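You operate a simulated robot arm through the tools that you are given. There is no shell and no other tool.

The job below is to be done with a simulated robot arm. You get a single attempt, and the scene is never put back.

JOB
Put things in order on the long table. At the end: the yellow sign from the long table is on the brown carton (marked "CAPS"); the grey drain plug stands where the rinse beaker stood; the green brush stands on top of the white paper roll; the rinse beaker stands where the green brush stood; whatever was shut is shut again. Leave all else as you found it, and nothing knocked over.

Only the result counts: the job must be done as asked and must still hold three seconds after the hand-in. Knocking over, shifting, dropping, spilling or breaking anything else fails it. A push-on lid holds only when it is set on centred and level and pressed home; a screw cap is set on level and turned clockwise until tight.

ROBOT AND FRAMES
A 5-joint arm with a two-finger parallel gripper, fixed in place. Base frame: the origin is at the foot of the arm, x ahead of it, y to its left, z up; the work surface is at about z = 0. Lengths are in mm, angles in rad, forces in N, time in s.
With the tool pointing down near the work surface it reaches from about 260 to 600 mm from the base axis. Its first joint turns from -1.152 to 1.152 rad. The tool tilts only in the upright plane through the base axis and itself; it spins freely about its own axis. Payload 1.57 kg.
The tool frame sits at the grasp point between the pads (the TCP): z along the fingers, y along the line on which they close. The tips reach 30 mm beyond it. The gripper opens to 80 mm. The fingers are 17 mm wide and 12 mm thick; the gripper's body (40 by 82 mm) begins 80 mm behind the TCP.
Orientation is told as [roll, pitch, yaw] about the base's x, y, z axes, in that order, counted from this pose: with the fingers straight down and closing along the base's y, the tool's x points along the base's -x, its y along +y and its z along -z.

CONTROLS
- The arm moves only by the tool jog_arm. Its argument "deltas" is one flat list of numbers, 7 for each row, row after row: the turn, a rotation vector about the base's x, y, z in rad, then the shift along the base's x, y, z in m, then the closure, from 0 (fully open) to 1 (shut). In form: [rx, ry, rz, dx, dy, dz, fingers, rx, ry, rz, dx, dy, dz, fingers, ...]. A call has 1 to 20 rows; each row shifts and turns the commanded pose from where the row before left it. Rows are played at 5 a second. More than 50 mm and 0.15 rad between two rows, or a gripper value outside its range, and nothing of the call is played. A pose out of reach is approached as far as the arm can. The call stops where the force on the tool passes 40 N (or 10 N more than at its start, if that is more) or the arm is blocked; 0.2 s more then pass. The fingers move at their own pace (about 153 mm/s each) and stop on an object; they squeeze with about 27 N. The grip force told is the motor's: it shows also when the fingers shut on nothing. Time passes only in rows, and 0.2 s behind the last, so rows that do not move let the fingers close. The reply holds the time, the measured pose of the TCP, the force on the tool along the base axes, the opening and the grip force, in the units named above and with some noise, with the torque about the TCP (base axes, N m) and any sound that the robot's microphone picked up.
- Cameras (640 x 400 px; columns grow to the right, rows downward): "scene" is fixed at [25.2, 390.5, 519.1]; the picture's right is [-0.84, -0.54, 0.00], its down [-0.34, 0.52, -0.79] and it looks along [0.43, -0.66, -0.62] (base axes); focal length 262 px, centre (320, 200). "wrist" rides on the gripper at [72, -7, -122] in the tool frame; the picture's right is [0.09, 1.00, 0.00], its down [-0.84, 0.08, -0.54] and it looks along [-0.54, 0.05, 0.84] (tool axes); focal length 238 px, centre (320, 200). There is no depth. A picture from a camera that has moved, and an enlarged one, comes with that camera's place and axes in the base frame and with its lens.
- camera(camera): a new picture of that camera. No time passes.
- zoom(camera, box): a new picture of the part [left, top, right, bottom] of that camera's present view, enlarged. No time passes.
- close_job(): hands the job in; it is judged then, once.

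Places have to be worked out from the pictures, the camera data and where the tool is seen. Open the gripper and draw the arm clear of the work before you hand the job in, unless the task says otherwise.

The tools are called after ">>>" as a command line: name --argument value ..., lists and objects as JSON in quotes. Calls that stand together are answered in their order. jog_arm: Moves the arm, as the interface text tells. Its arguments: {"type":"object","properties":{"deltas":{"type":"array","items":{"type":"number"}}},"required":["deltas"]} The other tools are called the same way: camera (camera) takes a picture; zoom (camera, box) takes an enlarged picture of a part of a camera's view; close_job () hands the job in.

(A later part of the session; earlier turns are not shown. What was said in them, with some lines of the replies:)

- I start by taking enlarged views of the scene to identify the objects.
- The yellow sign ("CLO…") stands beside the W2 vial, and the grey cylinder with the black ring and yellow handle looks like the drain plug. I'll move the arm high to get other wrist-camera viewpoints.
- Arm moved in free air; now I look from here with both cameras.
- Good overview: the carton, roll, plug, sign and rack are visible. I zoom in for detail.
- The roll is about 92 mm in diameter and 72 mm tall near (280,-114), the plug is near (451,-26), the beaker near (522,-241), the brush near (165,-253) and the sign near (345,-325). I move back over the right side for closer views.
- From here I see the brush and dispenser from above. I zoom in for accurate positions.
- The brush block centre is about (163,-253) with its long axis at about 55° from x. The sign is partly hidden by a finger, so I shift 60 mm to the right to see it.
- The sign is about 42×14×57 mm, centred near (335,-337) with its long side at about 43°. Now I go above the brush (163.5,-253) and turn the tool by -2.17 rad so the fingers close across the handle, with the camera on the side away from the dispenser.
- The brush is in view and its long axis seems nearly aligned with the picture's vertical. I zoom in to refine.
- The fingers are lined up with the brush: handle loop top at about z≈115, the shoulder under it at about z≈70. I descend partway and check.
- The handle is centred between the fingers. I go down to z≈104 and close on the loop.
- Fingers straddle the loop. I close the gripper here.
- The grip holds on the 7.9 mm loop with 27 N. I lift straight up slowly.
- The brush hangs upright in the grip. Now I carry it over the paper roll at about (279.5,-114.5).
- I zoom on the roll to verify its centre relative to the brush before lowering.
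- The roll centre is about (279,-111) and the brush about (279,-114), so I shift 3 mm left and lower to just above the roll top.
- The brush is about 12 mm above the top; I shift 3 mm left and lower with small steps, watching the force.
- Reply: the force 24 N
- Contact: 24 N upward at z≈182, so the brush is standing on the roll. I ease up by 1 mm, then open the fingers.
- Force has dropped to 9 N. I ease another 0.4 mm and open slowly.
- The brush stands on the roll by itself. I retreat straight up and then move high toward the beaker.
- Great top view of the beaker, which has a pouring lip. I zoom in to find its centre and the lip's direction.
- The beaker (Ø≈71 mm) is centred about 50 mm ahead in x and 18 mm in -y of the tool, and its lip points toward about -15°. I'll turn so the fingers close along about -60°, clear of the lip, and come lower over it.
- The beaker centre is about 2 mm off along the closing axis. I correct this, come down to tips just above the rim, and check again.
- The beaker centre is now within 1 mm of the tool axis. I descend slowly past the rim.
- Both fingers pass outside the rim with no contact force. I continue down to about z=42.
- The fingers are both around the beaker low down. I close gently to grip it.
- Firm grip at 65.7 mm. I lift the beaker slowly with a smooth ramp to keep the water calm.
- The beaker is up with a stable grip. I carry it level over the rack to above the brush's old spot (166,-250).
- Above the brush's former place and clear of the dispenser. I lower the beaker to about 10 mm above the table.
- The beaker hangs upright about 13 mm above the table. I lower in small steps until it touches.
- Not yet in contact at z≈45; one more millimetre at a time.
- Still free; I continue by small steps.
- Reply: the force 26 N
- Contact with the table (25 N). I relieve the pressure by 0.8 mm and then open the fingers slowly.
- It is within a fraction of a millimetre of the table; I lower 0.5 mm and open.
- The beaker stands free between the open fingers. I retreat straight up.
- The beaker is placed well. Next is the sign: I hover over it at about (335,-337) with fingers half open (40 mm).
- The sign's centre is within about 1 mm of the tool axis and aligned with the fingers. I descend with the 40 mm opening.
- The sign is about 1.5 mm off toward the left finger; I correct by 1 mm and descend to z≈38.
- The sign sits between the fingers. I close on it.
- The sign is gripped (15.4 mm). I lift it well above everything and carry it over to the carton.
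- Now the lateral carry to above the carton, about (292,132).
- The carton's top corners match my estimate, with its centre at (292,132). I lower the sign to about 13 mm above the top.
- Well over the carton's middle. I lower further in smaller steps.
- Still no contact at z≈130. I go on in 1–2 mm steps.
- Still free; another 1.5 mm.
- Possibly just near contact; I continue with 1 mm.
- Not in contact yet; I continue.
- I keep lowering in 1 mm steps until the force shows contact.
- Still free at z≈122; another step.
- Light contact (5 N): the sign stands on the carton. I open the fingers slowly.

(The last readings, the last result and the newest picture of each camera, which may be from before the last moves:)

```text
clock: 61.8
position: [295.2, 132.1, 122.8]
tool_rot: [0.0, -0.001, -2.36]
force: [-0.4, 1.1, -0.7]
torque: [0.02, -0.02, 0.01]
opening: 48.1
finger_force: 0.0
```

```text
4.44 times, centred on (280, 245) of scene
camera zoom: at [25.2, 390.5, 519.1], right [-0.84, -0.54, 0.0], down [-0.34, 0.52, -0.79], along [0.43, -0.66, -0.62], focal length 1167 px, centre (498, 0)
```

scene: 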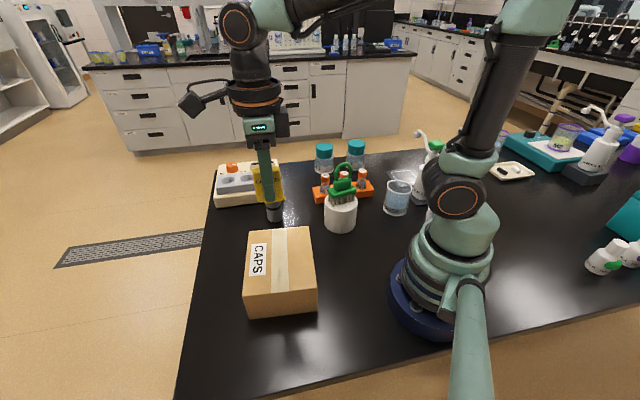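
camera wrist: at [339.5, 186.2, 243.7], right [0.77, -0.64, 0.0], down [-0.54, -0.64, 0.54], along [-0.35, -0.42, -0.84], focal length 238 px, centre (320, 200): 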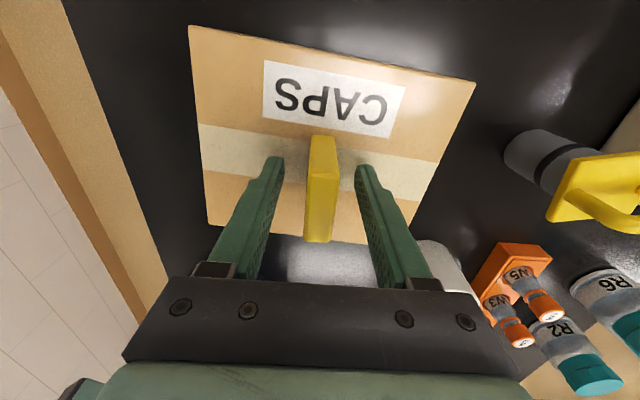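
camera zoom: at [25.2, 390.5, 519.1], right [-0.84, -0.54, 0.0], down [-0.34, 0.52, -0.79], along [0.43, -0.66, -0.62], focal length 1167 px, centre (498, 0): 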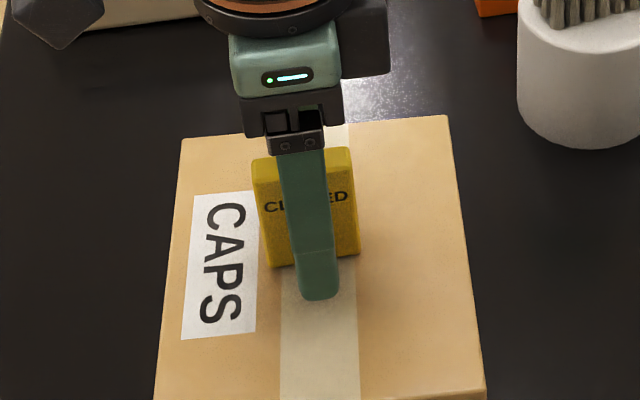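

The sign stands free on the carton. I retreat upward, then fly to above the plug near (451,-26), turning to ψ≈-0.576 so the fingers would close across its handle.

>>> jog_arm --deltas '[0, 0, 0, 0, 0, 0.01, 0.4, 0, 0, 0, 0, 0, 0.02, 0.4, 0, 0, 0, 0, 0, 0.04, 0.4, 0, 0, 0, 0, 0, 0.045, 0.2, 0, 0, 0, 0, 0, 0.045, 0, 0, 0, 0.1275, 0.0111, -0.0113, 0, 0, 0, 0, 0.1275, 0.0111, -0.0113, 0, 0, 0, 0, 0.1275, 0.0111, -0.0113, 0, 0, 0, 0, 0.1275, 0.0111, -0.0113, 0, 0, 0, 0, 0.1275, 0.0111, -0.0113, 0, 0, 0, 0, 0.1275, 0.0111, -0.0113, 0, 0, 0, 0, 0.1275, 0.0111, -0.0113, 0, 0, 0, 0, 0.1275, 0.0111, -0.0113, 0, 0, 0, 0, 0.1275, 0.0111, -0.0113, 0, 0, 0, 0, 0.1275, 0.0111, -0.0113, 0, 0, 0, 0, 0.1275, 0.0111, -0.0113, 0, 0, 0, 0, 0.1275, 0.0111, -0.0113, 0, 0, 0, 0, 0.1275, 0.0111, -0.0113, 0, 0, 0, 0, 0.1275, 0.0111, -0.0113, 0, 0, 0, 0, 0, 0, 0, 0, 0]'

>>> camera --camera "wrist"

>>> camera --camera "scene"

```text
clock: 66.0
position: [448.4, -26.6, 283.7]
tool_rot: [0.001, 0.002, -0.57]
force: [-0.7, 0.8, 0.1]
torque: [0.0, 0.03, 0.0]
opening: 80.1
finger_force: 0.2
```

```text
taken
camera wrist: at [383.9, 6.5, 405.8], right [0.46, 0.89, 0.0], down [0.75, -0.39, 0.54], along [0.48, -0.25, -0.84], focal length 238 px, centre (320, 200)
```

wrist: 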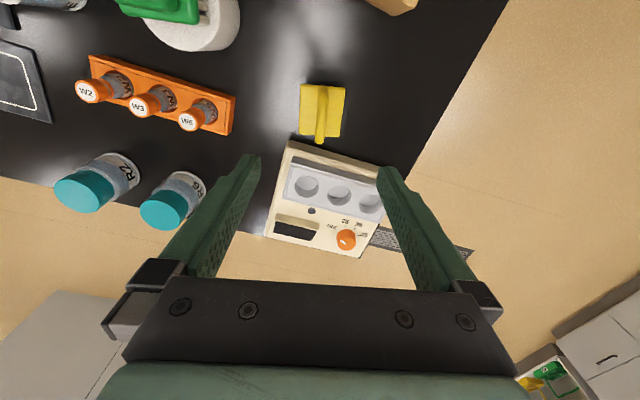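

```text
taken
```

scene: 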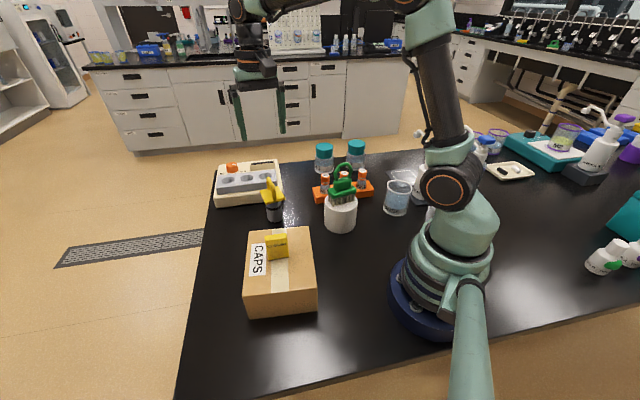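

The sign stands well on the carton. I zoom onto the plug to get its handle's centre and direction.

>>> zoom --camera "wrist" --box '[260, 60, 400, 170]'

>>> zoom --camera "scene" --box '[220, 150, 330, 240]'

```text
3.64 times, centred on (330, 115) of wrist
camera zoom: at [383.9, 6.5, 405.8], right [0.46, 0.89, 0.0], down [0.75, -0.39, 0.54], along [0.48, -0.25, -0.84], focal length 867 px, centre (284, 509)
```

zoom: 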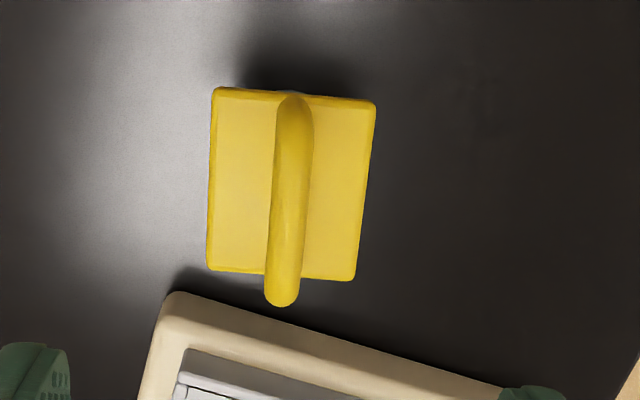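

```text
4.44 times, centred on (275, 195) of scene
camera zoom: at [25.2, 390.5, 519.1], right [-0.84, -0.54, 0.0], down [-0.34, 0.52, -0.79], along [0.43, -0.66, -0.62], focal length 1167 px, centre (520, 222)
```

zoom: 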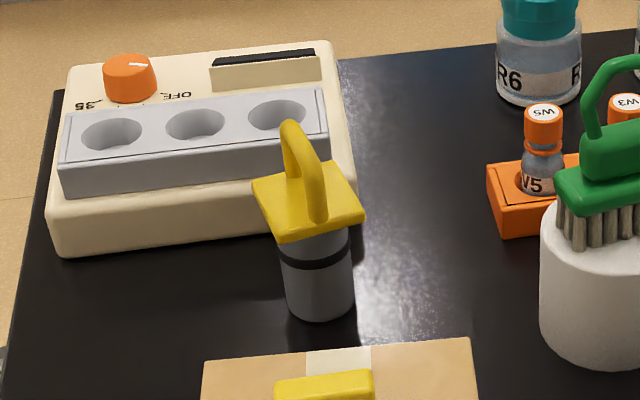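

The handle bar (about 12 mm thick, top at z≈130) is centred laterally on the tool and aligned. I descend to z≈160 and recheck.

>>> jog_arm --deltas '[0, 0, 0, -0.0015, 0.001, -0.03, 0, 0, 0, 0, 0, 0, -0.04, 0, 0, 0, 0, 0, 0, -0.035, 0, 0, 0, 0, 0, 0, -0.018, 0, 0, 0, 0, 0, 0, 0, 0]'

>>> camera --camera "wrist"

>>> zoom --camera "wrist" --box '[230, 80, 410, 220]'

>>> zoom --camera "scene" --box '[210, 120, 340, 240]'

```text
clock: 67.2
position: [448.0, -24.8, 160.9]
tool_rot: [-0.001, 0.002, -0.572]
force: [0.2, 0.2, 0.0]
torque: [-0.01, 0.03, 0.03]
opening: 80.2
finger_force: 0.0
```

```text
taken
camera wrist: at [382.8, 8.3, 282.4], right [0.46, 0.89, 0.0], down [0.75, -0.39, 0.54], along [0.48, -0.25, -0.84], focal length 238 px, centre (320, 200)
```

wrist: 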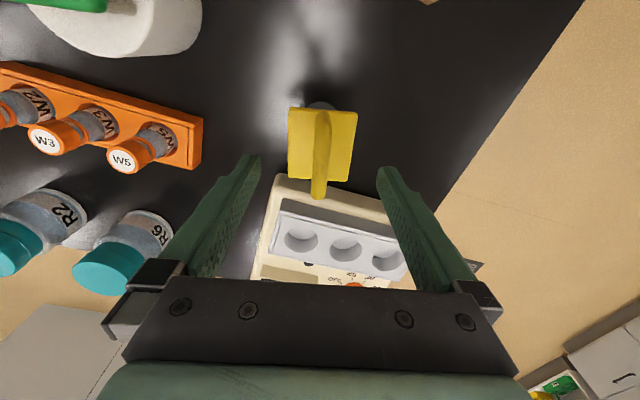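

```text
2.86 times, centred on (320, 150) of wrist
camera zoom: at [382.8, 8.3, 282.4], right [0.46, 0.89, 0.0], down [0.75, -0.39, 0.54], along [0.48, -0.25, -0.84], focal length 681 px, centre (320, 343)
```

zoom: 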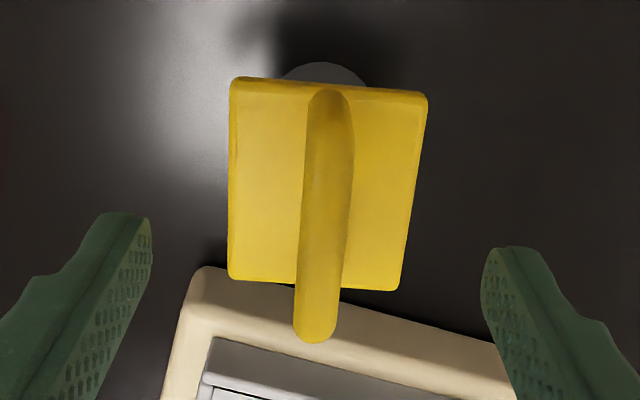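

```text
3.33 times, centred on (275, 180) of scene
camera zoom: at [25.2, 390.5, 519.1], right [-0.84, -0.54, 0.0], down [-0.34, 0.52, -0.79], along [0.43, -0.66, -0.62], focal length 875 px, centre (470, 267)
```

zoom: 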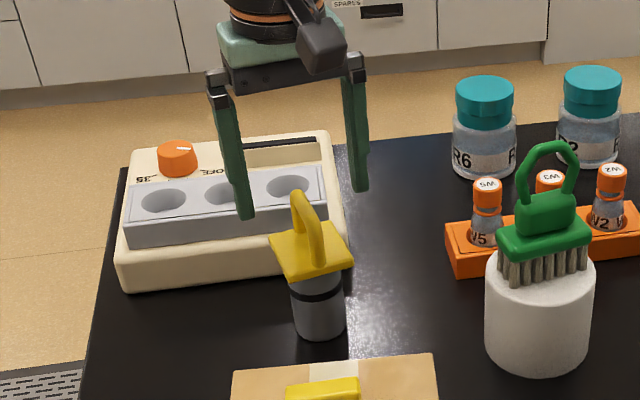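

The handle spans symmetrically around the tool axis. I descend to z≈121 so the tips stay above the plate.

>>> jog_arm --deltas '[0, 0, 0, 0, 0, -0.015, 0, 0, 0, 0, 0, 0, -0.015, 0, 0, 0, 0, 0, 0, -0.01, 0, 0, 0, 0, 0, 0, 0, 0]'

>>> camera --camera "wrist"

>>> zoom --camera "scene" --box '[210, 120, 340, 240]'

```text
clock: 68.2
position: [448.1, -25.1, 119.4]
tool_rot: [0.0, 0.0, -0.574]
force: [0.4, -0.3, 1.6]
torque: [0.02, -0.02, 0.01]
opening: 80.0
finger_force: 0.1
```

```text
taken
camera wrist: at [383.1, 7.7, 241.6], right [0.46, 0.89, 0.0], down [0.75, -0.39, 0.54], along [0.48, -0.25, -0.84], focal length 238 px, centre (320, 200)
```

wrist: 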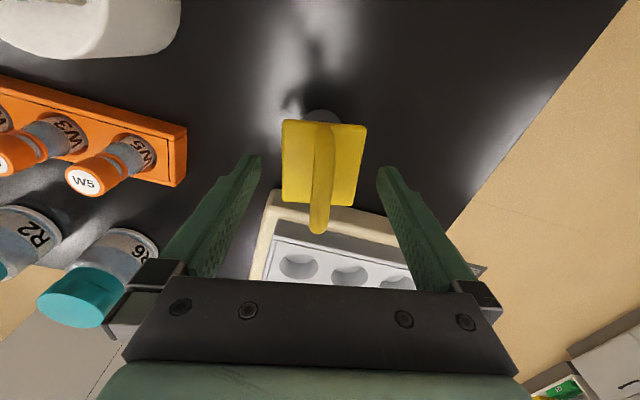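

```text
3.33 times, centred on (275, 180) of scene
camera zoom: at [25.2, 390.5, 519.1], right [-0.84, -0.54, 0.0], down [-0.34, 0.52, -0.79], along [0.43, -0.66, -0.62], focal length 875 px, centre (470, 267)
```

zoom: 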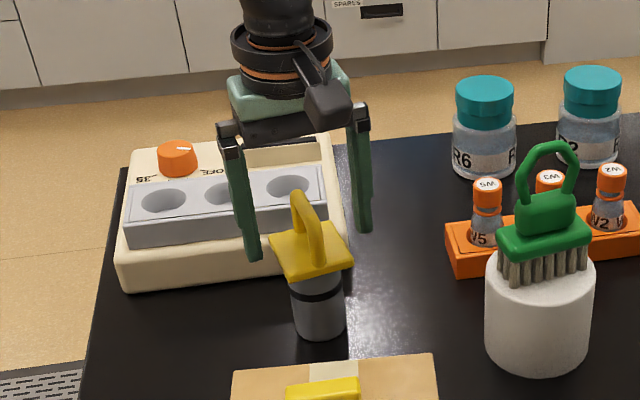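

Tips are slightly above the plate and straddling the handle. I close gradually.

>>> jog_arm --deltas '[0, 0, 0, 0, 0, 0, 0.3, 0, 0, 0, 0, 0, 0, 0.5, 0, 0, 0, 0, 0, 0, 0.7, 0, 0, 0, 0, 0, 0, 0.8, 0, 0, 0, 0, 0, 0, 0.95, 0, 0, 0, 0, 0, 0, 0.95]'

>>> camera --camera "wrist"

>>> zoom --camera "scene" --box '[210, 120, 340, 240]'

```text
clock: 69.6
position: [447.8, -23.5, 119.1]
tool_rot: [0.001, -0.001, -0.572]
force: [0.8, -0.7, 0.0]
torque: [0.0, -0.05, 0.01]
opening: 11.5
finger_force: 26.7
```

```text
taken
camera wrist: at [383.1, 7.7, 241.8], right [0.46, 0.89, 0.0], down [0.74, -0.39, 0.54], along [0.48, -0.25, -0.84], focal length 238 px, centre (320, 200)
```

wrist: 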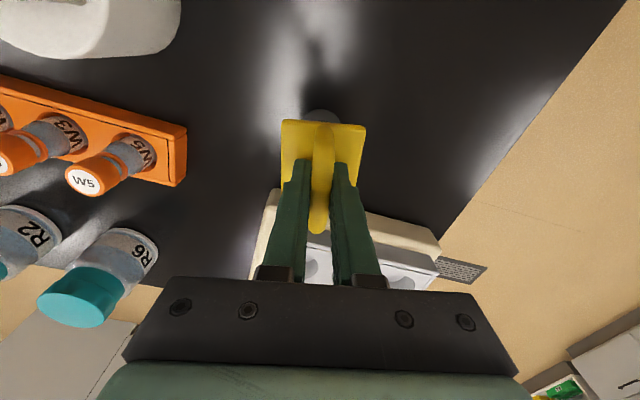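

```text
3.33 times, centred on (275, 180) of scene
camera zoom: at [25.2, 390.5, 519.1], right [-0.84, -0.54, 0.0], down [-0.34, 0.52, -0.79], along [0.43, -0.66, -0.62], focal length 875 px, centre (470, 267)
```

zoom: 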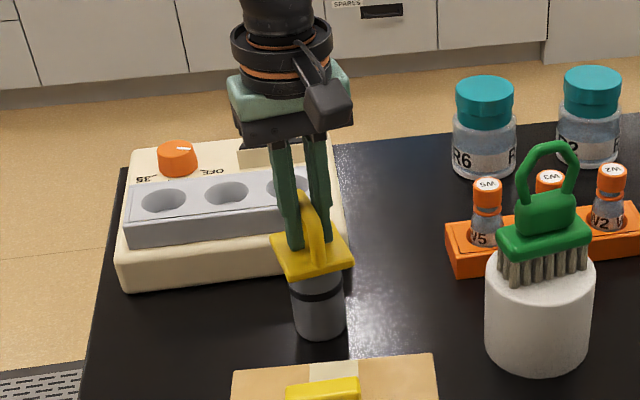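

Gripped at 11.5 mm. I lift a little first and check.

>>> jog_arm --deltas '[0, 0, 0, 0, 0, 0.005, 0.95, 0, 0, 0, 0, 0, 0.01, 0.95, 0, 0, 0, 0, 0, 0.015, 0.95, 0, 0, 0, 0, 0, 0, 0.95]'

>>> camera --camera "wrist"

>>> zoom --camera "scene" --box '[210, 120, 340, 240]'

```text
clock: 70.6
position: [448.2, -24.4, 148.9]
tool_rot: [-0.001, 0.0, -0.572]
force: [0.0, -0.4, -2.2]
torque: [0.0, -0.01, 0.0]
opening: 11.3
finger_force: 27.0
```

```text
taken
camera wrist: at [382.8, 7.5, 271.8], right [0.46, 0.89, 0.0], down [0.75, -0.39, 0.54], along [0.48, -0.25, -0.84], focal length 238 px, centre (320, 200)
```

wrist: 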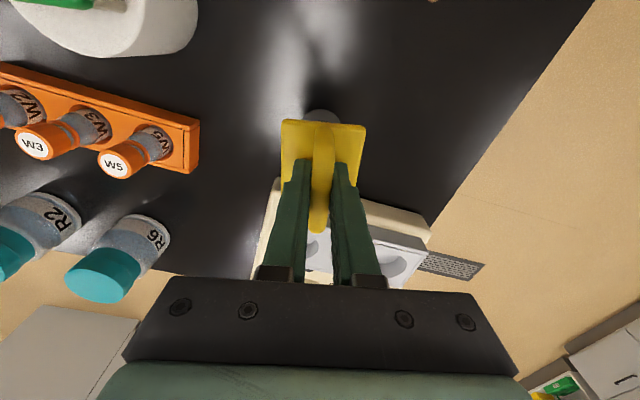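

```text
3.33 times, centred on (275, 180) of scene
camera zoom: at [25.2, 390.5, 519.1], right [-0.84, -0.54, 0.0], down [-0.34, 0.52, -0.79], along [0.43, -0.66, -0.62], focal length 875 px, centre (470, 267)
```

zoom: 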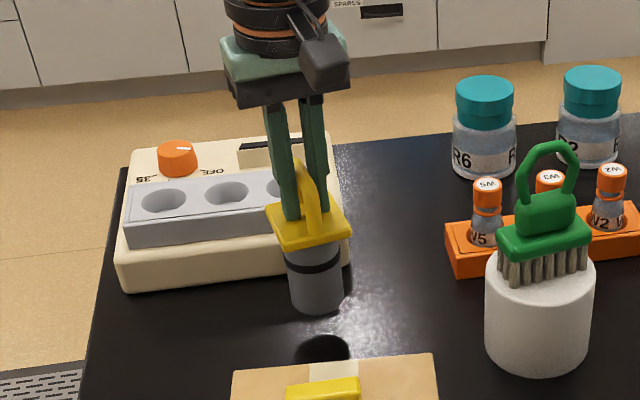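

The plug hangs upright and free. I lift it to about z=225 and carry it to the beaker's former spot.

>>> jog_arm --deltas '[0, 0, 0, 0, 0, 0.02, 0.95, 0, 0, 0, 0, 0, 0.03, 0.95, 0, 0, 0, 0, 0, 0.026, 0.95, 0, 0, 0, 0.003, -0.009, 0, 0.95, 0, 0, 0, 0.0055, -0.0162, 0, 0.95, 0, 0, 0, 0.0063, -0.0186, 0, 0.95, 0, 0, 0, 0.0063, -0.0186, 0, 0.95, 0, 0, 0, 0.0063, -0.0186, 0, 0.95, 0, 0, 0, 0.0063, -0.0186, 0, 0.95, 0, 0, 0, 0.0063, -0.0186, 0, 0.95, 0, 0, 0, 0.0063, -0.0186, 0, 0.95, 0, 0, 0, 0.0063, -0.0186, 0, 0.95, 0, 0, 0, 0.0063, -0.0186, 0, 0.95, 0, 0, 0, 0.0056, -0.0165, 0, 0.95, 0, 0, 0, 0.004, -0.0118, 0, 0.95, 0, 0, 0, 0.003, -0.0091, 0, 0.95, 0, 0, 0, 0, 0, 0, 0.95]'

>>> camera --camera "wrist"

>>> camera --camera "scene"

```text
clock: 74.2
position: [519.5, -236.8, 224.1]
tool_rot: [0.001, 0.001, -0.572]
force: [0.0, -0.2, -2.0]
torque: [-0.03, -0.01, 0.01]
opening: 11.2
finger_force: 26.8
```

```text
taken
camera wrist: at [454.5, -203.5, 346.9], right [0.46, 0.89, 0.0], down [0.75, -0.39, 0.54], along [0.48, -0.25, -0.84], focal length 238 px, centre (320, 200)
```

wrist: 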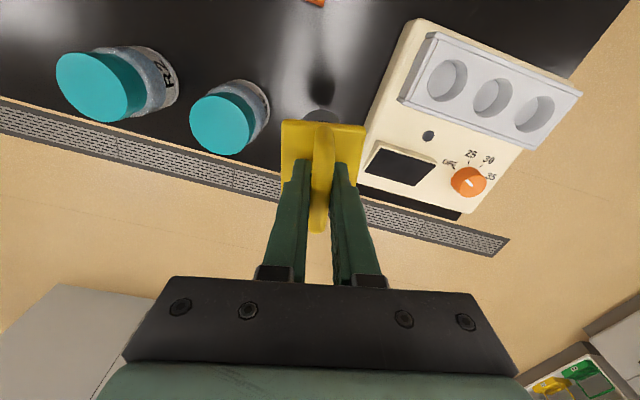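

```text
taken
```

scene: 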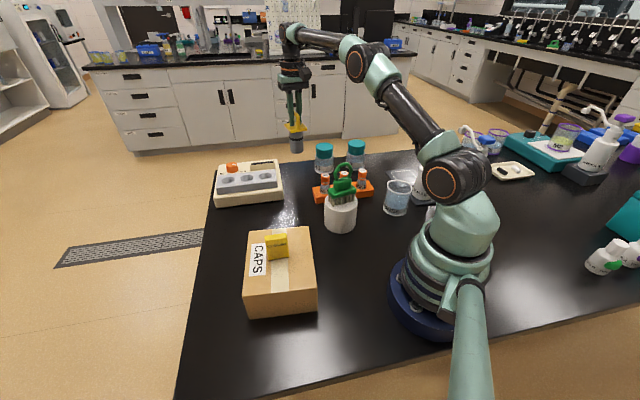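

The plug is above the target spot with clear space around. I lower it to about 12 mm above the table.

>>> jog_arm --deltas '[0, 0, 0, 0, 0, -0.01, 0.95, 0, 0, 0, 0, 0, -0.02, 0.95, 0, 0, 0, 0, 0, -0.022, 0.95, 0, 0, 0, 0, 0, -0.02, 0.95, 0, 0, 0, 0, 0, -0.014, 0.95, 0, 0, 0, 0, 0, -0.007, 0.95, 0, 0, 0, 0, 0, 0, 0.95]'

>>> zoom --camera "scene" --box '[210, 100, 350, 220]'

>>> camera --camera "wrist"

```text
clock: 75.8
position: [519.6, -236.4, 131.4]
tool_rot: [0.001, 0.001, -0.572]
force: [0.8, 0.1, -3.8]
torque: [0.01, -0.01, 0.02]
opening: 11.2
finger_force: 27.0
```

```text
3.33 times, centred on (280, 160) of scene
camera zoom: at [25.3, 390.5, 519.1], right [-0.84, -0.54, 0.0], down [-0.34, 0.52, -0.79], along [0.43, -0.66, -0.62], focal length 875 px, centre (453, 333)
```

zoom: 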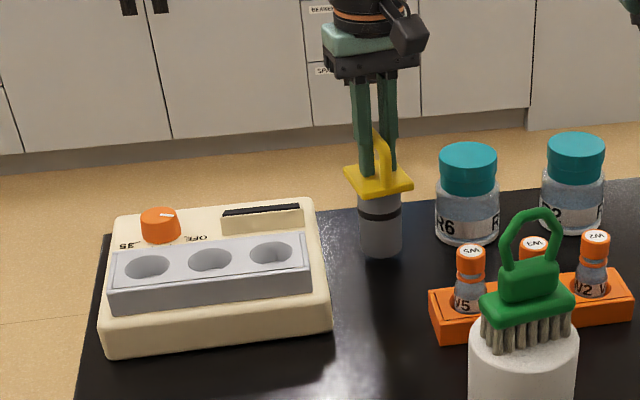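

```text
taken
camera wrist: at [454.7, -204.5, 253.4], right [0.46, 0.89, 0.0], down [0.75, -0.39, 0.54], along [0.48, -0.25, -0.84], focal length 238 px, centre (320, 200)
```

wrist: 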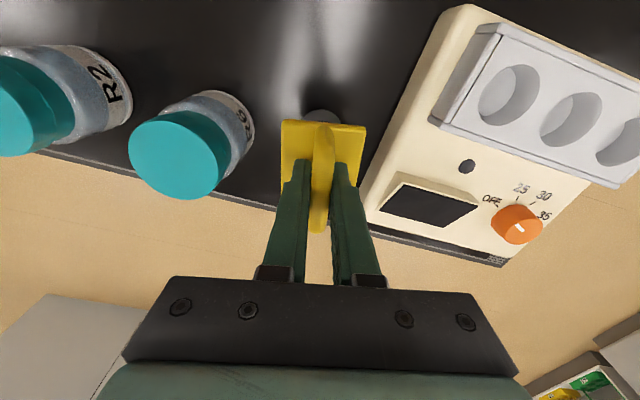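

About 12 mm to go, all clear. I continue in small steps.

>>> jog_arm --deltas '[0, 0, 0, 0, 0, -0.004, 0.95, 0, 0, 0, 0, 0, -0.003, 0.95, 0, 0, 0, 0, 0, -0.002, 0.95, 0, 0, 0, 0, 0, 0, 0.95]'

```text
clock: 76.8
position: [519.6, -238.1, 123.4]
tool_rot: [0.0, 0.0, -0.573]
force: [-0.4, -0.9, -2.7]
torque: [-0.01, -0.01, -0.02]
opening: 11.3
finger_force: 27.5
```

Still hanging free (-2.7 N); continuing by 1 mm steps.

>>> jog_arm --deltas '[0, 0, 0, 0, 0, -0.001, 0.95, 0, 0, 0, 0, 0, -0.001, 0.95, 0, 0, 0, 0, 0, 0, 0.95]'

```text
clock: 77.6
position: [517.2, -237.1, 120.0]
tool_rot: [0.0, 0.0, -0.573]
force: [-0.4, -0.8, -2.5]
torque: [-0.04, 0.0, 0.0]
opening: 11.6
finger_force: 27.1
```

Not touching yet; 1 mm more.

>>> jog_arm --deltas '[0, 0, 0, 0, 0, -0.001, 0.95, 0, 0, 0, 0, 0, 0, 0.95]'

```text
clock: 78.2
position: [519.9, -236.8, 120.1]
tool_rot: [0.0, 0.0, -0.572]
force: [-0.3, -0.4, -2.7]
torque: [-0.02, 0.0, -0.02]
opening: 11.7
finger_force: 26.8
```

Still free; 1 mm more.

>>> jog_arm --deltas '[0, 0, 0, 0, 0, -0.001, 0.95, 0, 0, 0, 0, 0, 0, 0.95]'

```text
clock: 78.8
position: [518.4, -237.1, 119.4]
tool_rot: [0.0, -0.001, -0.574]
force: [-1.7, 1.9, 5.0]
torque: [0.1, 0.23, -0.04]
opening: 11.1
finger_force: 27.1
```

Contact (+5 N): the plug stands on the table. I open the fingers slowly.

>>> jog_arm --deltas '[0, 0, 0, 0, 0, 0, 0.85, 0, 0, 0, 0, 0, 0, 0.8, 0, 0, 0, 0, 0, 0, 0.7, 0, 0, 0, 0, 0, 0, 0.6, 0, 0, 0, 0, 0, 0, 0.5, 0, 0, 0, 0, 0, 0, 0.5]'

>>> zoom --camera "scene" --box '[210, 100, 350, 220]'

>>> camera --camera "wrist"

```text
clock: 80.2
position: [519.3, -238.7, 119.1]
tool_rot: [-0.001, 0.0, -0.574]
force: [-0.2, 0.0, 0.4]
torque: [0.04, 0.01, -0.02]
opening: 39.9
finger_force: 0.0
```

```text
3.33 times, centred on (280, 160) of scene
camera zoom: at [25.2, 390.5, 519.1], right [-0.84, -0.54, 0.0], down [-0.34, 0.52, -0.79], along [0.43, -0.66, -0.62], focal length 875 px, centre (453, 333)
```

zoom: 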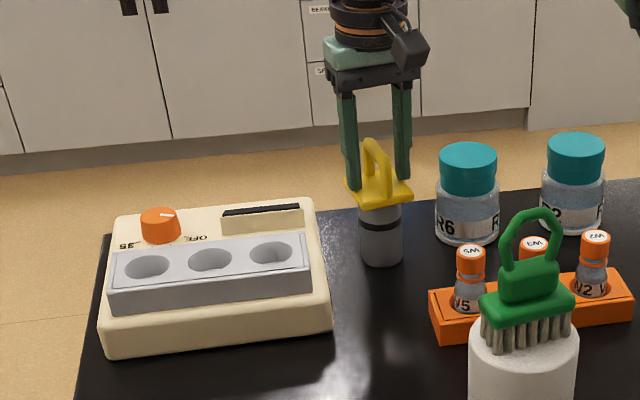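

```text
taken
camera wrist: at [454.2, -204.3, 241.1], right [0.46, 0.89, 0.0], down [0.75, -0.39, 0.54], along [0.48, -0.25, -0.84], focal length 238 px, centre (320, 200)
```

wrist: 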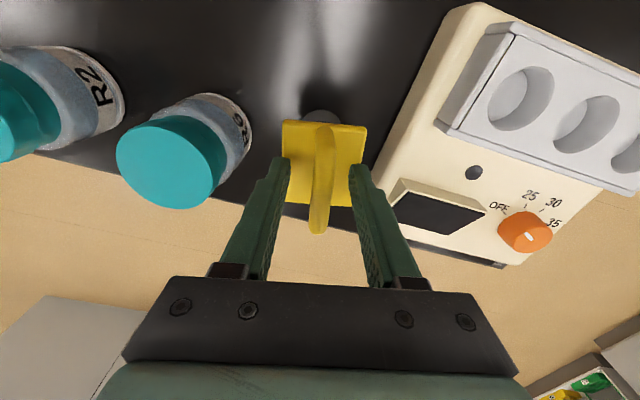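

The plug stands by itself. I retreat straight up, then verify its place against the beaker's former one.

>>> jog_arm --deltas '[0, 0, 0, 0, 0, 0.008, 0.5, 0, 0, 0, 0, 0, 0.015, 0.5, 0, 0, 0, 0, 0, 0.03, 0.5, 0, 0, 0, 0, 0, 0.04, 0.5, 0, 0, 0, 0, 0, 0.04, 0.5, 0, 0, 0, 0, 0, 0, 0.5]'

>>> zoom --camera "scene" --box '[200, 120, 360, 220]'

>>> camera --camera "wrist"

```text
clock: 81.6
position: [515.5, -235.3, 252.9]
tool_rot: [0.0, 0.0, -0.573]
force: [-0.5, 0.0, 0.4]
torque: [-0.01, 0.02, -0.01]
opening: 40.1
finger_force: 0.2
```

```text
4.00 times, centred on (280, 170) of scene
camera zoom: at [25.2, 390.5, 519.1], right [-0.84, -0.54, 0.0], down [-0.34, 0.52, -0.79], along [0.43, -0.66, -0.62], focal length 1050 px, centre (480, 320)
```

zoom: 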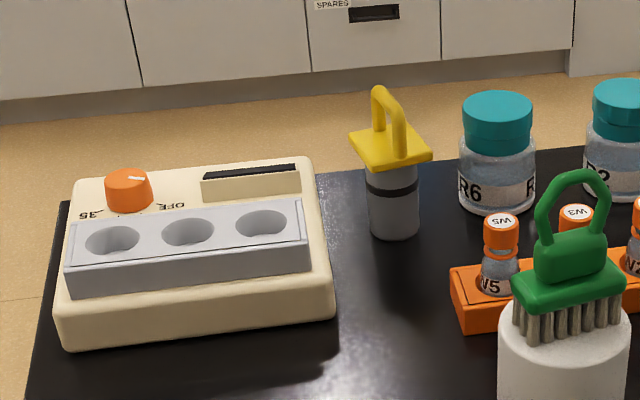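

```text
taken
camera wrist: at [452.4, -203.2, 373.7], right [0.46, 0.89, 0.0], down [0.75, -0.39, 0.54], along [0.48, -0.25, -0.84], focal length 238 px, centre (320, 200)
```

wrist: 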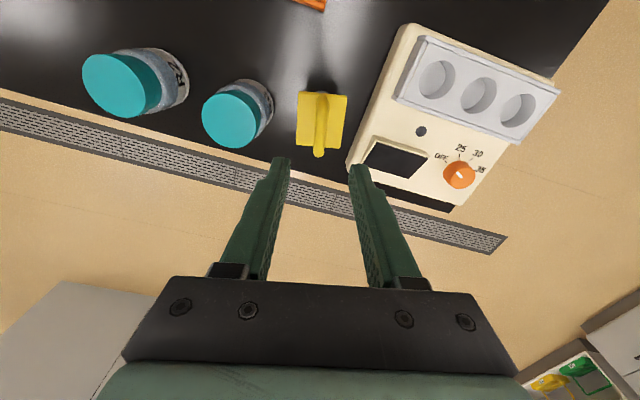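

The plug's base falls at exactly the same picture point (394,226) where the beaker's base was. I now raise the arm back to about its starting pose and check everything.

>>> jog_arm --deltas '[0, 0, 0, -0.01, 0, 0.03, 0.2, 0, 0, 0, -0.02, 0.002, 0.03, 0, 0, 0, 0, -0.03, 0.003, 0.028, 0, 0, 0, 0, -0.03, 0.004, 0, 0, 0, 0, 0, -0.03, 0.004, 0, 0, 0, 0, 0, -0.03, 0.004, 0, 0, 0, 0, 0, -0.03, 0.004, 0, 0, 0, 0, 0, -0.03, 0.004, 0, 0, 0, 0, 0, 0, 0, 0, 0]'

>>> camera --camera "scene"

>>> zoom --camera "scene" --box '[320, 120, 480, 220]'

>>> zoom --camera "scene" --box '[210, 160, 370, 320]'

>>> camera --camera "wrist"

```text
clock: 83.6
position: [310.0, -213.1, 340.0]
tool_rot: [0.0, 0.0, -0.573]
force: [0.0, 0.5, 0.5]
torque: [-0.01, -0.02, -0.02]
opening: 79.6
finger_force: 0.1
```

```text
taken
```

scene: 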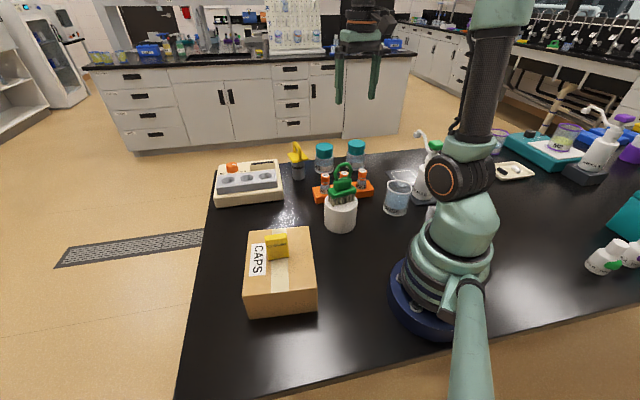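

```text
4.00 times, centred on (400, 170) of scene
camera zoom: at [25.2, 390.5, 519.1], right [-0.84, -0.54, 0.0], down [-0.34, 0.52, -0.79], along [0.43, -0.66, -0.62], focal length 1050 px, centre (0, 320)
```

zoom: 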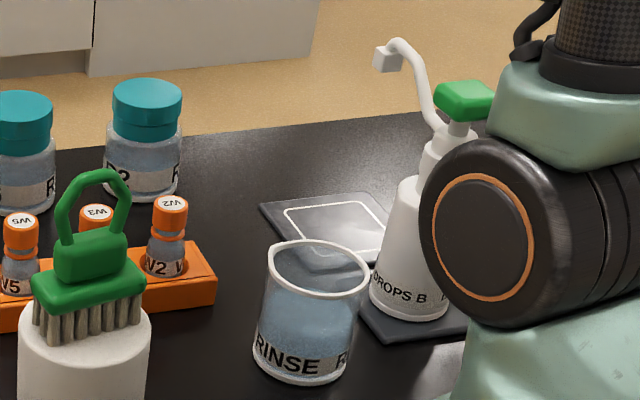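

```text
2.50 times, centred on (290, 240) of scene
camera zoom: at [25.2, 390.5, 519.1], right [-0.84, -0.54, 0.0], down [-0.34, 0.52, -0.79], along [0.43, -0.66, -0.62], focal length 656 px, centre (395, 100)
```

zoom: 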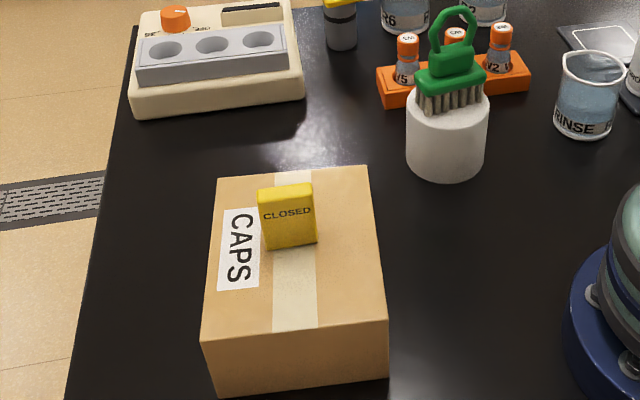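

```text
taken
camera wrist: at [245.3, -179.3, 461.5], right [0.46, 0.89, 0.0], down [0.74, -0.39, 0.54], along [0.48, -0.25, -0.84], focal length 238 px, centre (320, 200)
```

wrist: 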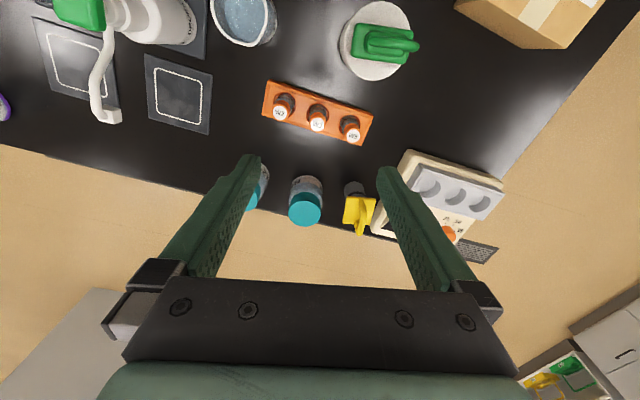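

Everything checks out. The brush stands on the roll, and the sign is upright on the carton. The beaker's base is centred where the brush stood (about (302,357) in the same zoom for both), and the plug stands where the beaker was. Nothing else moved, nothing was opened, and the gripper is open and clear, so I hand in the job.

>>> close_job

```text
The job is handed in.
```

I've handed in the job with all four items in their new places. Nothing was knocked over or spilled in the final pictures.

- **Yellow sign:** it stands upright near the middle of the carton marked "CAPS".
- **Grey drain plug:** it stands where the rinse beaker stood. In matching camera views, its base falls on the same point as the beaker's base did.
- **Green brush:** it stands on top of the white paper roll, with all its bristles on the roll's top.
- **Rinse beaker:** it stands, still holding its water, where the brush stood. I estimate it is within about 5 mm of the brush's centre.

I didn't open anything, so nothing needed shutting again. The gripper is open, and the arm is raised clear of the table, close to where it started. The judged result isn't back yet.
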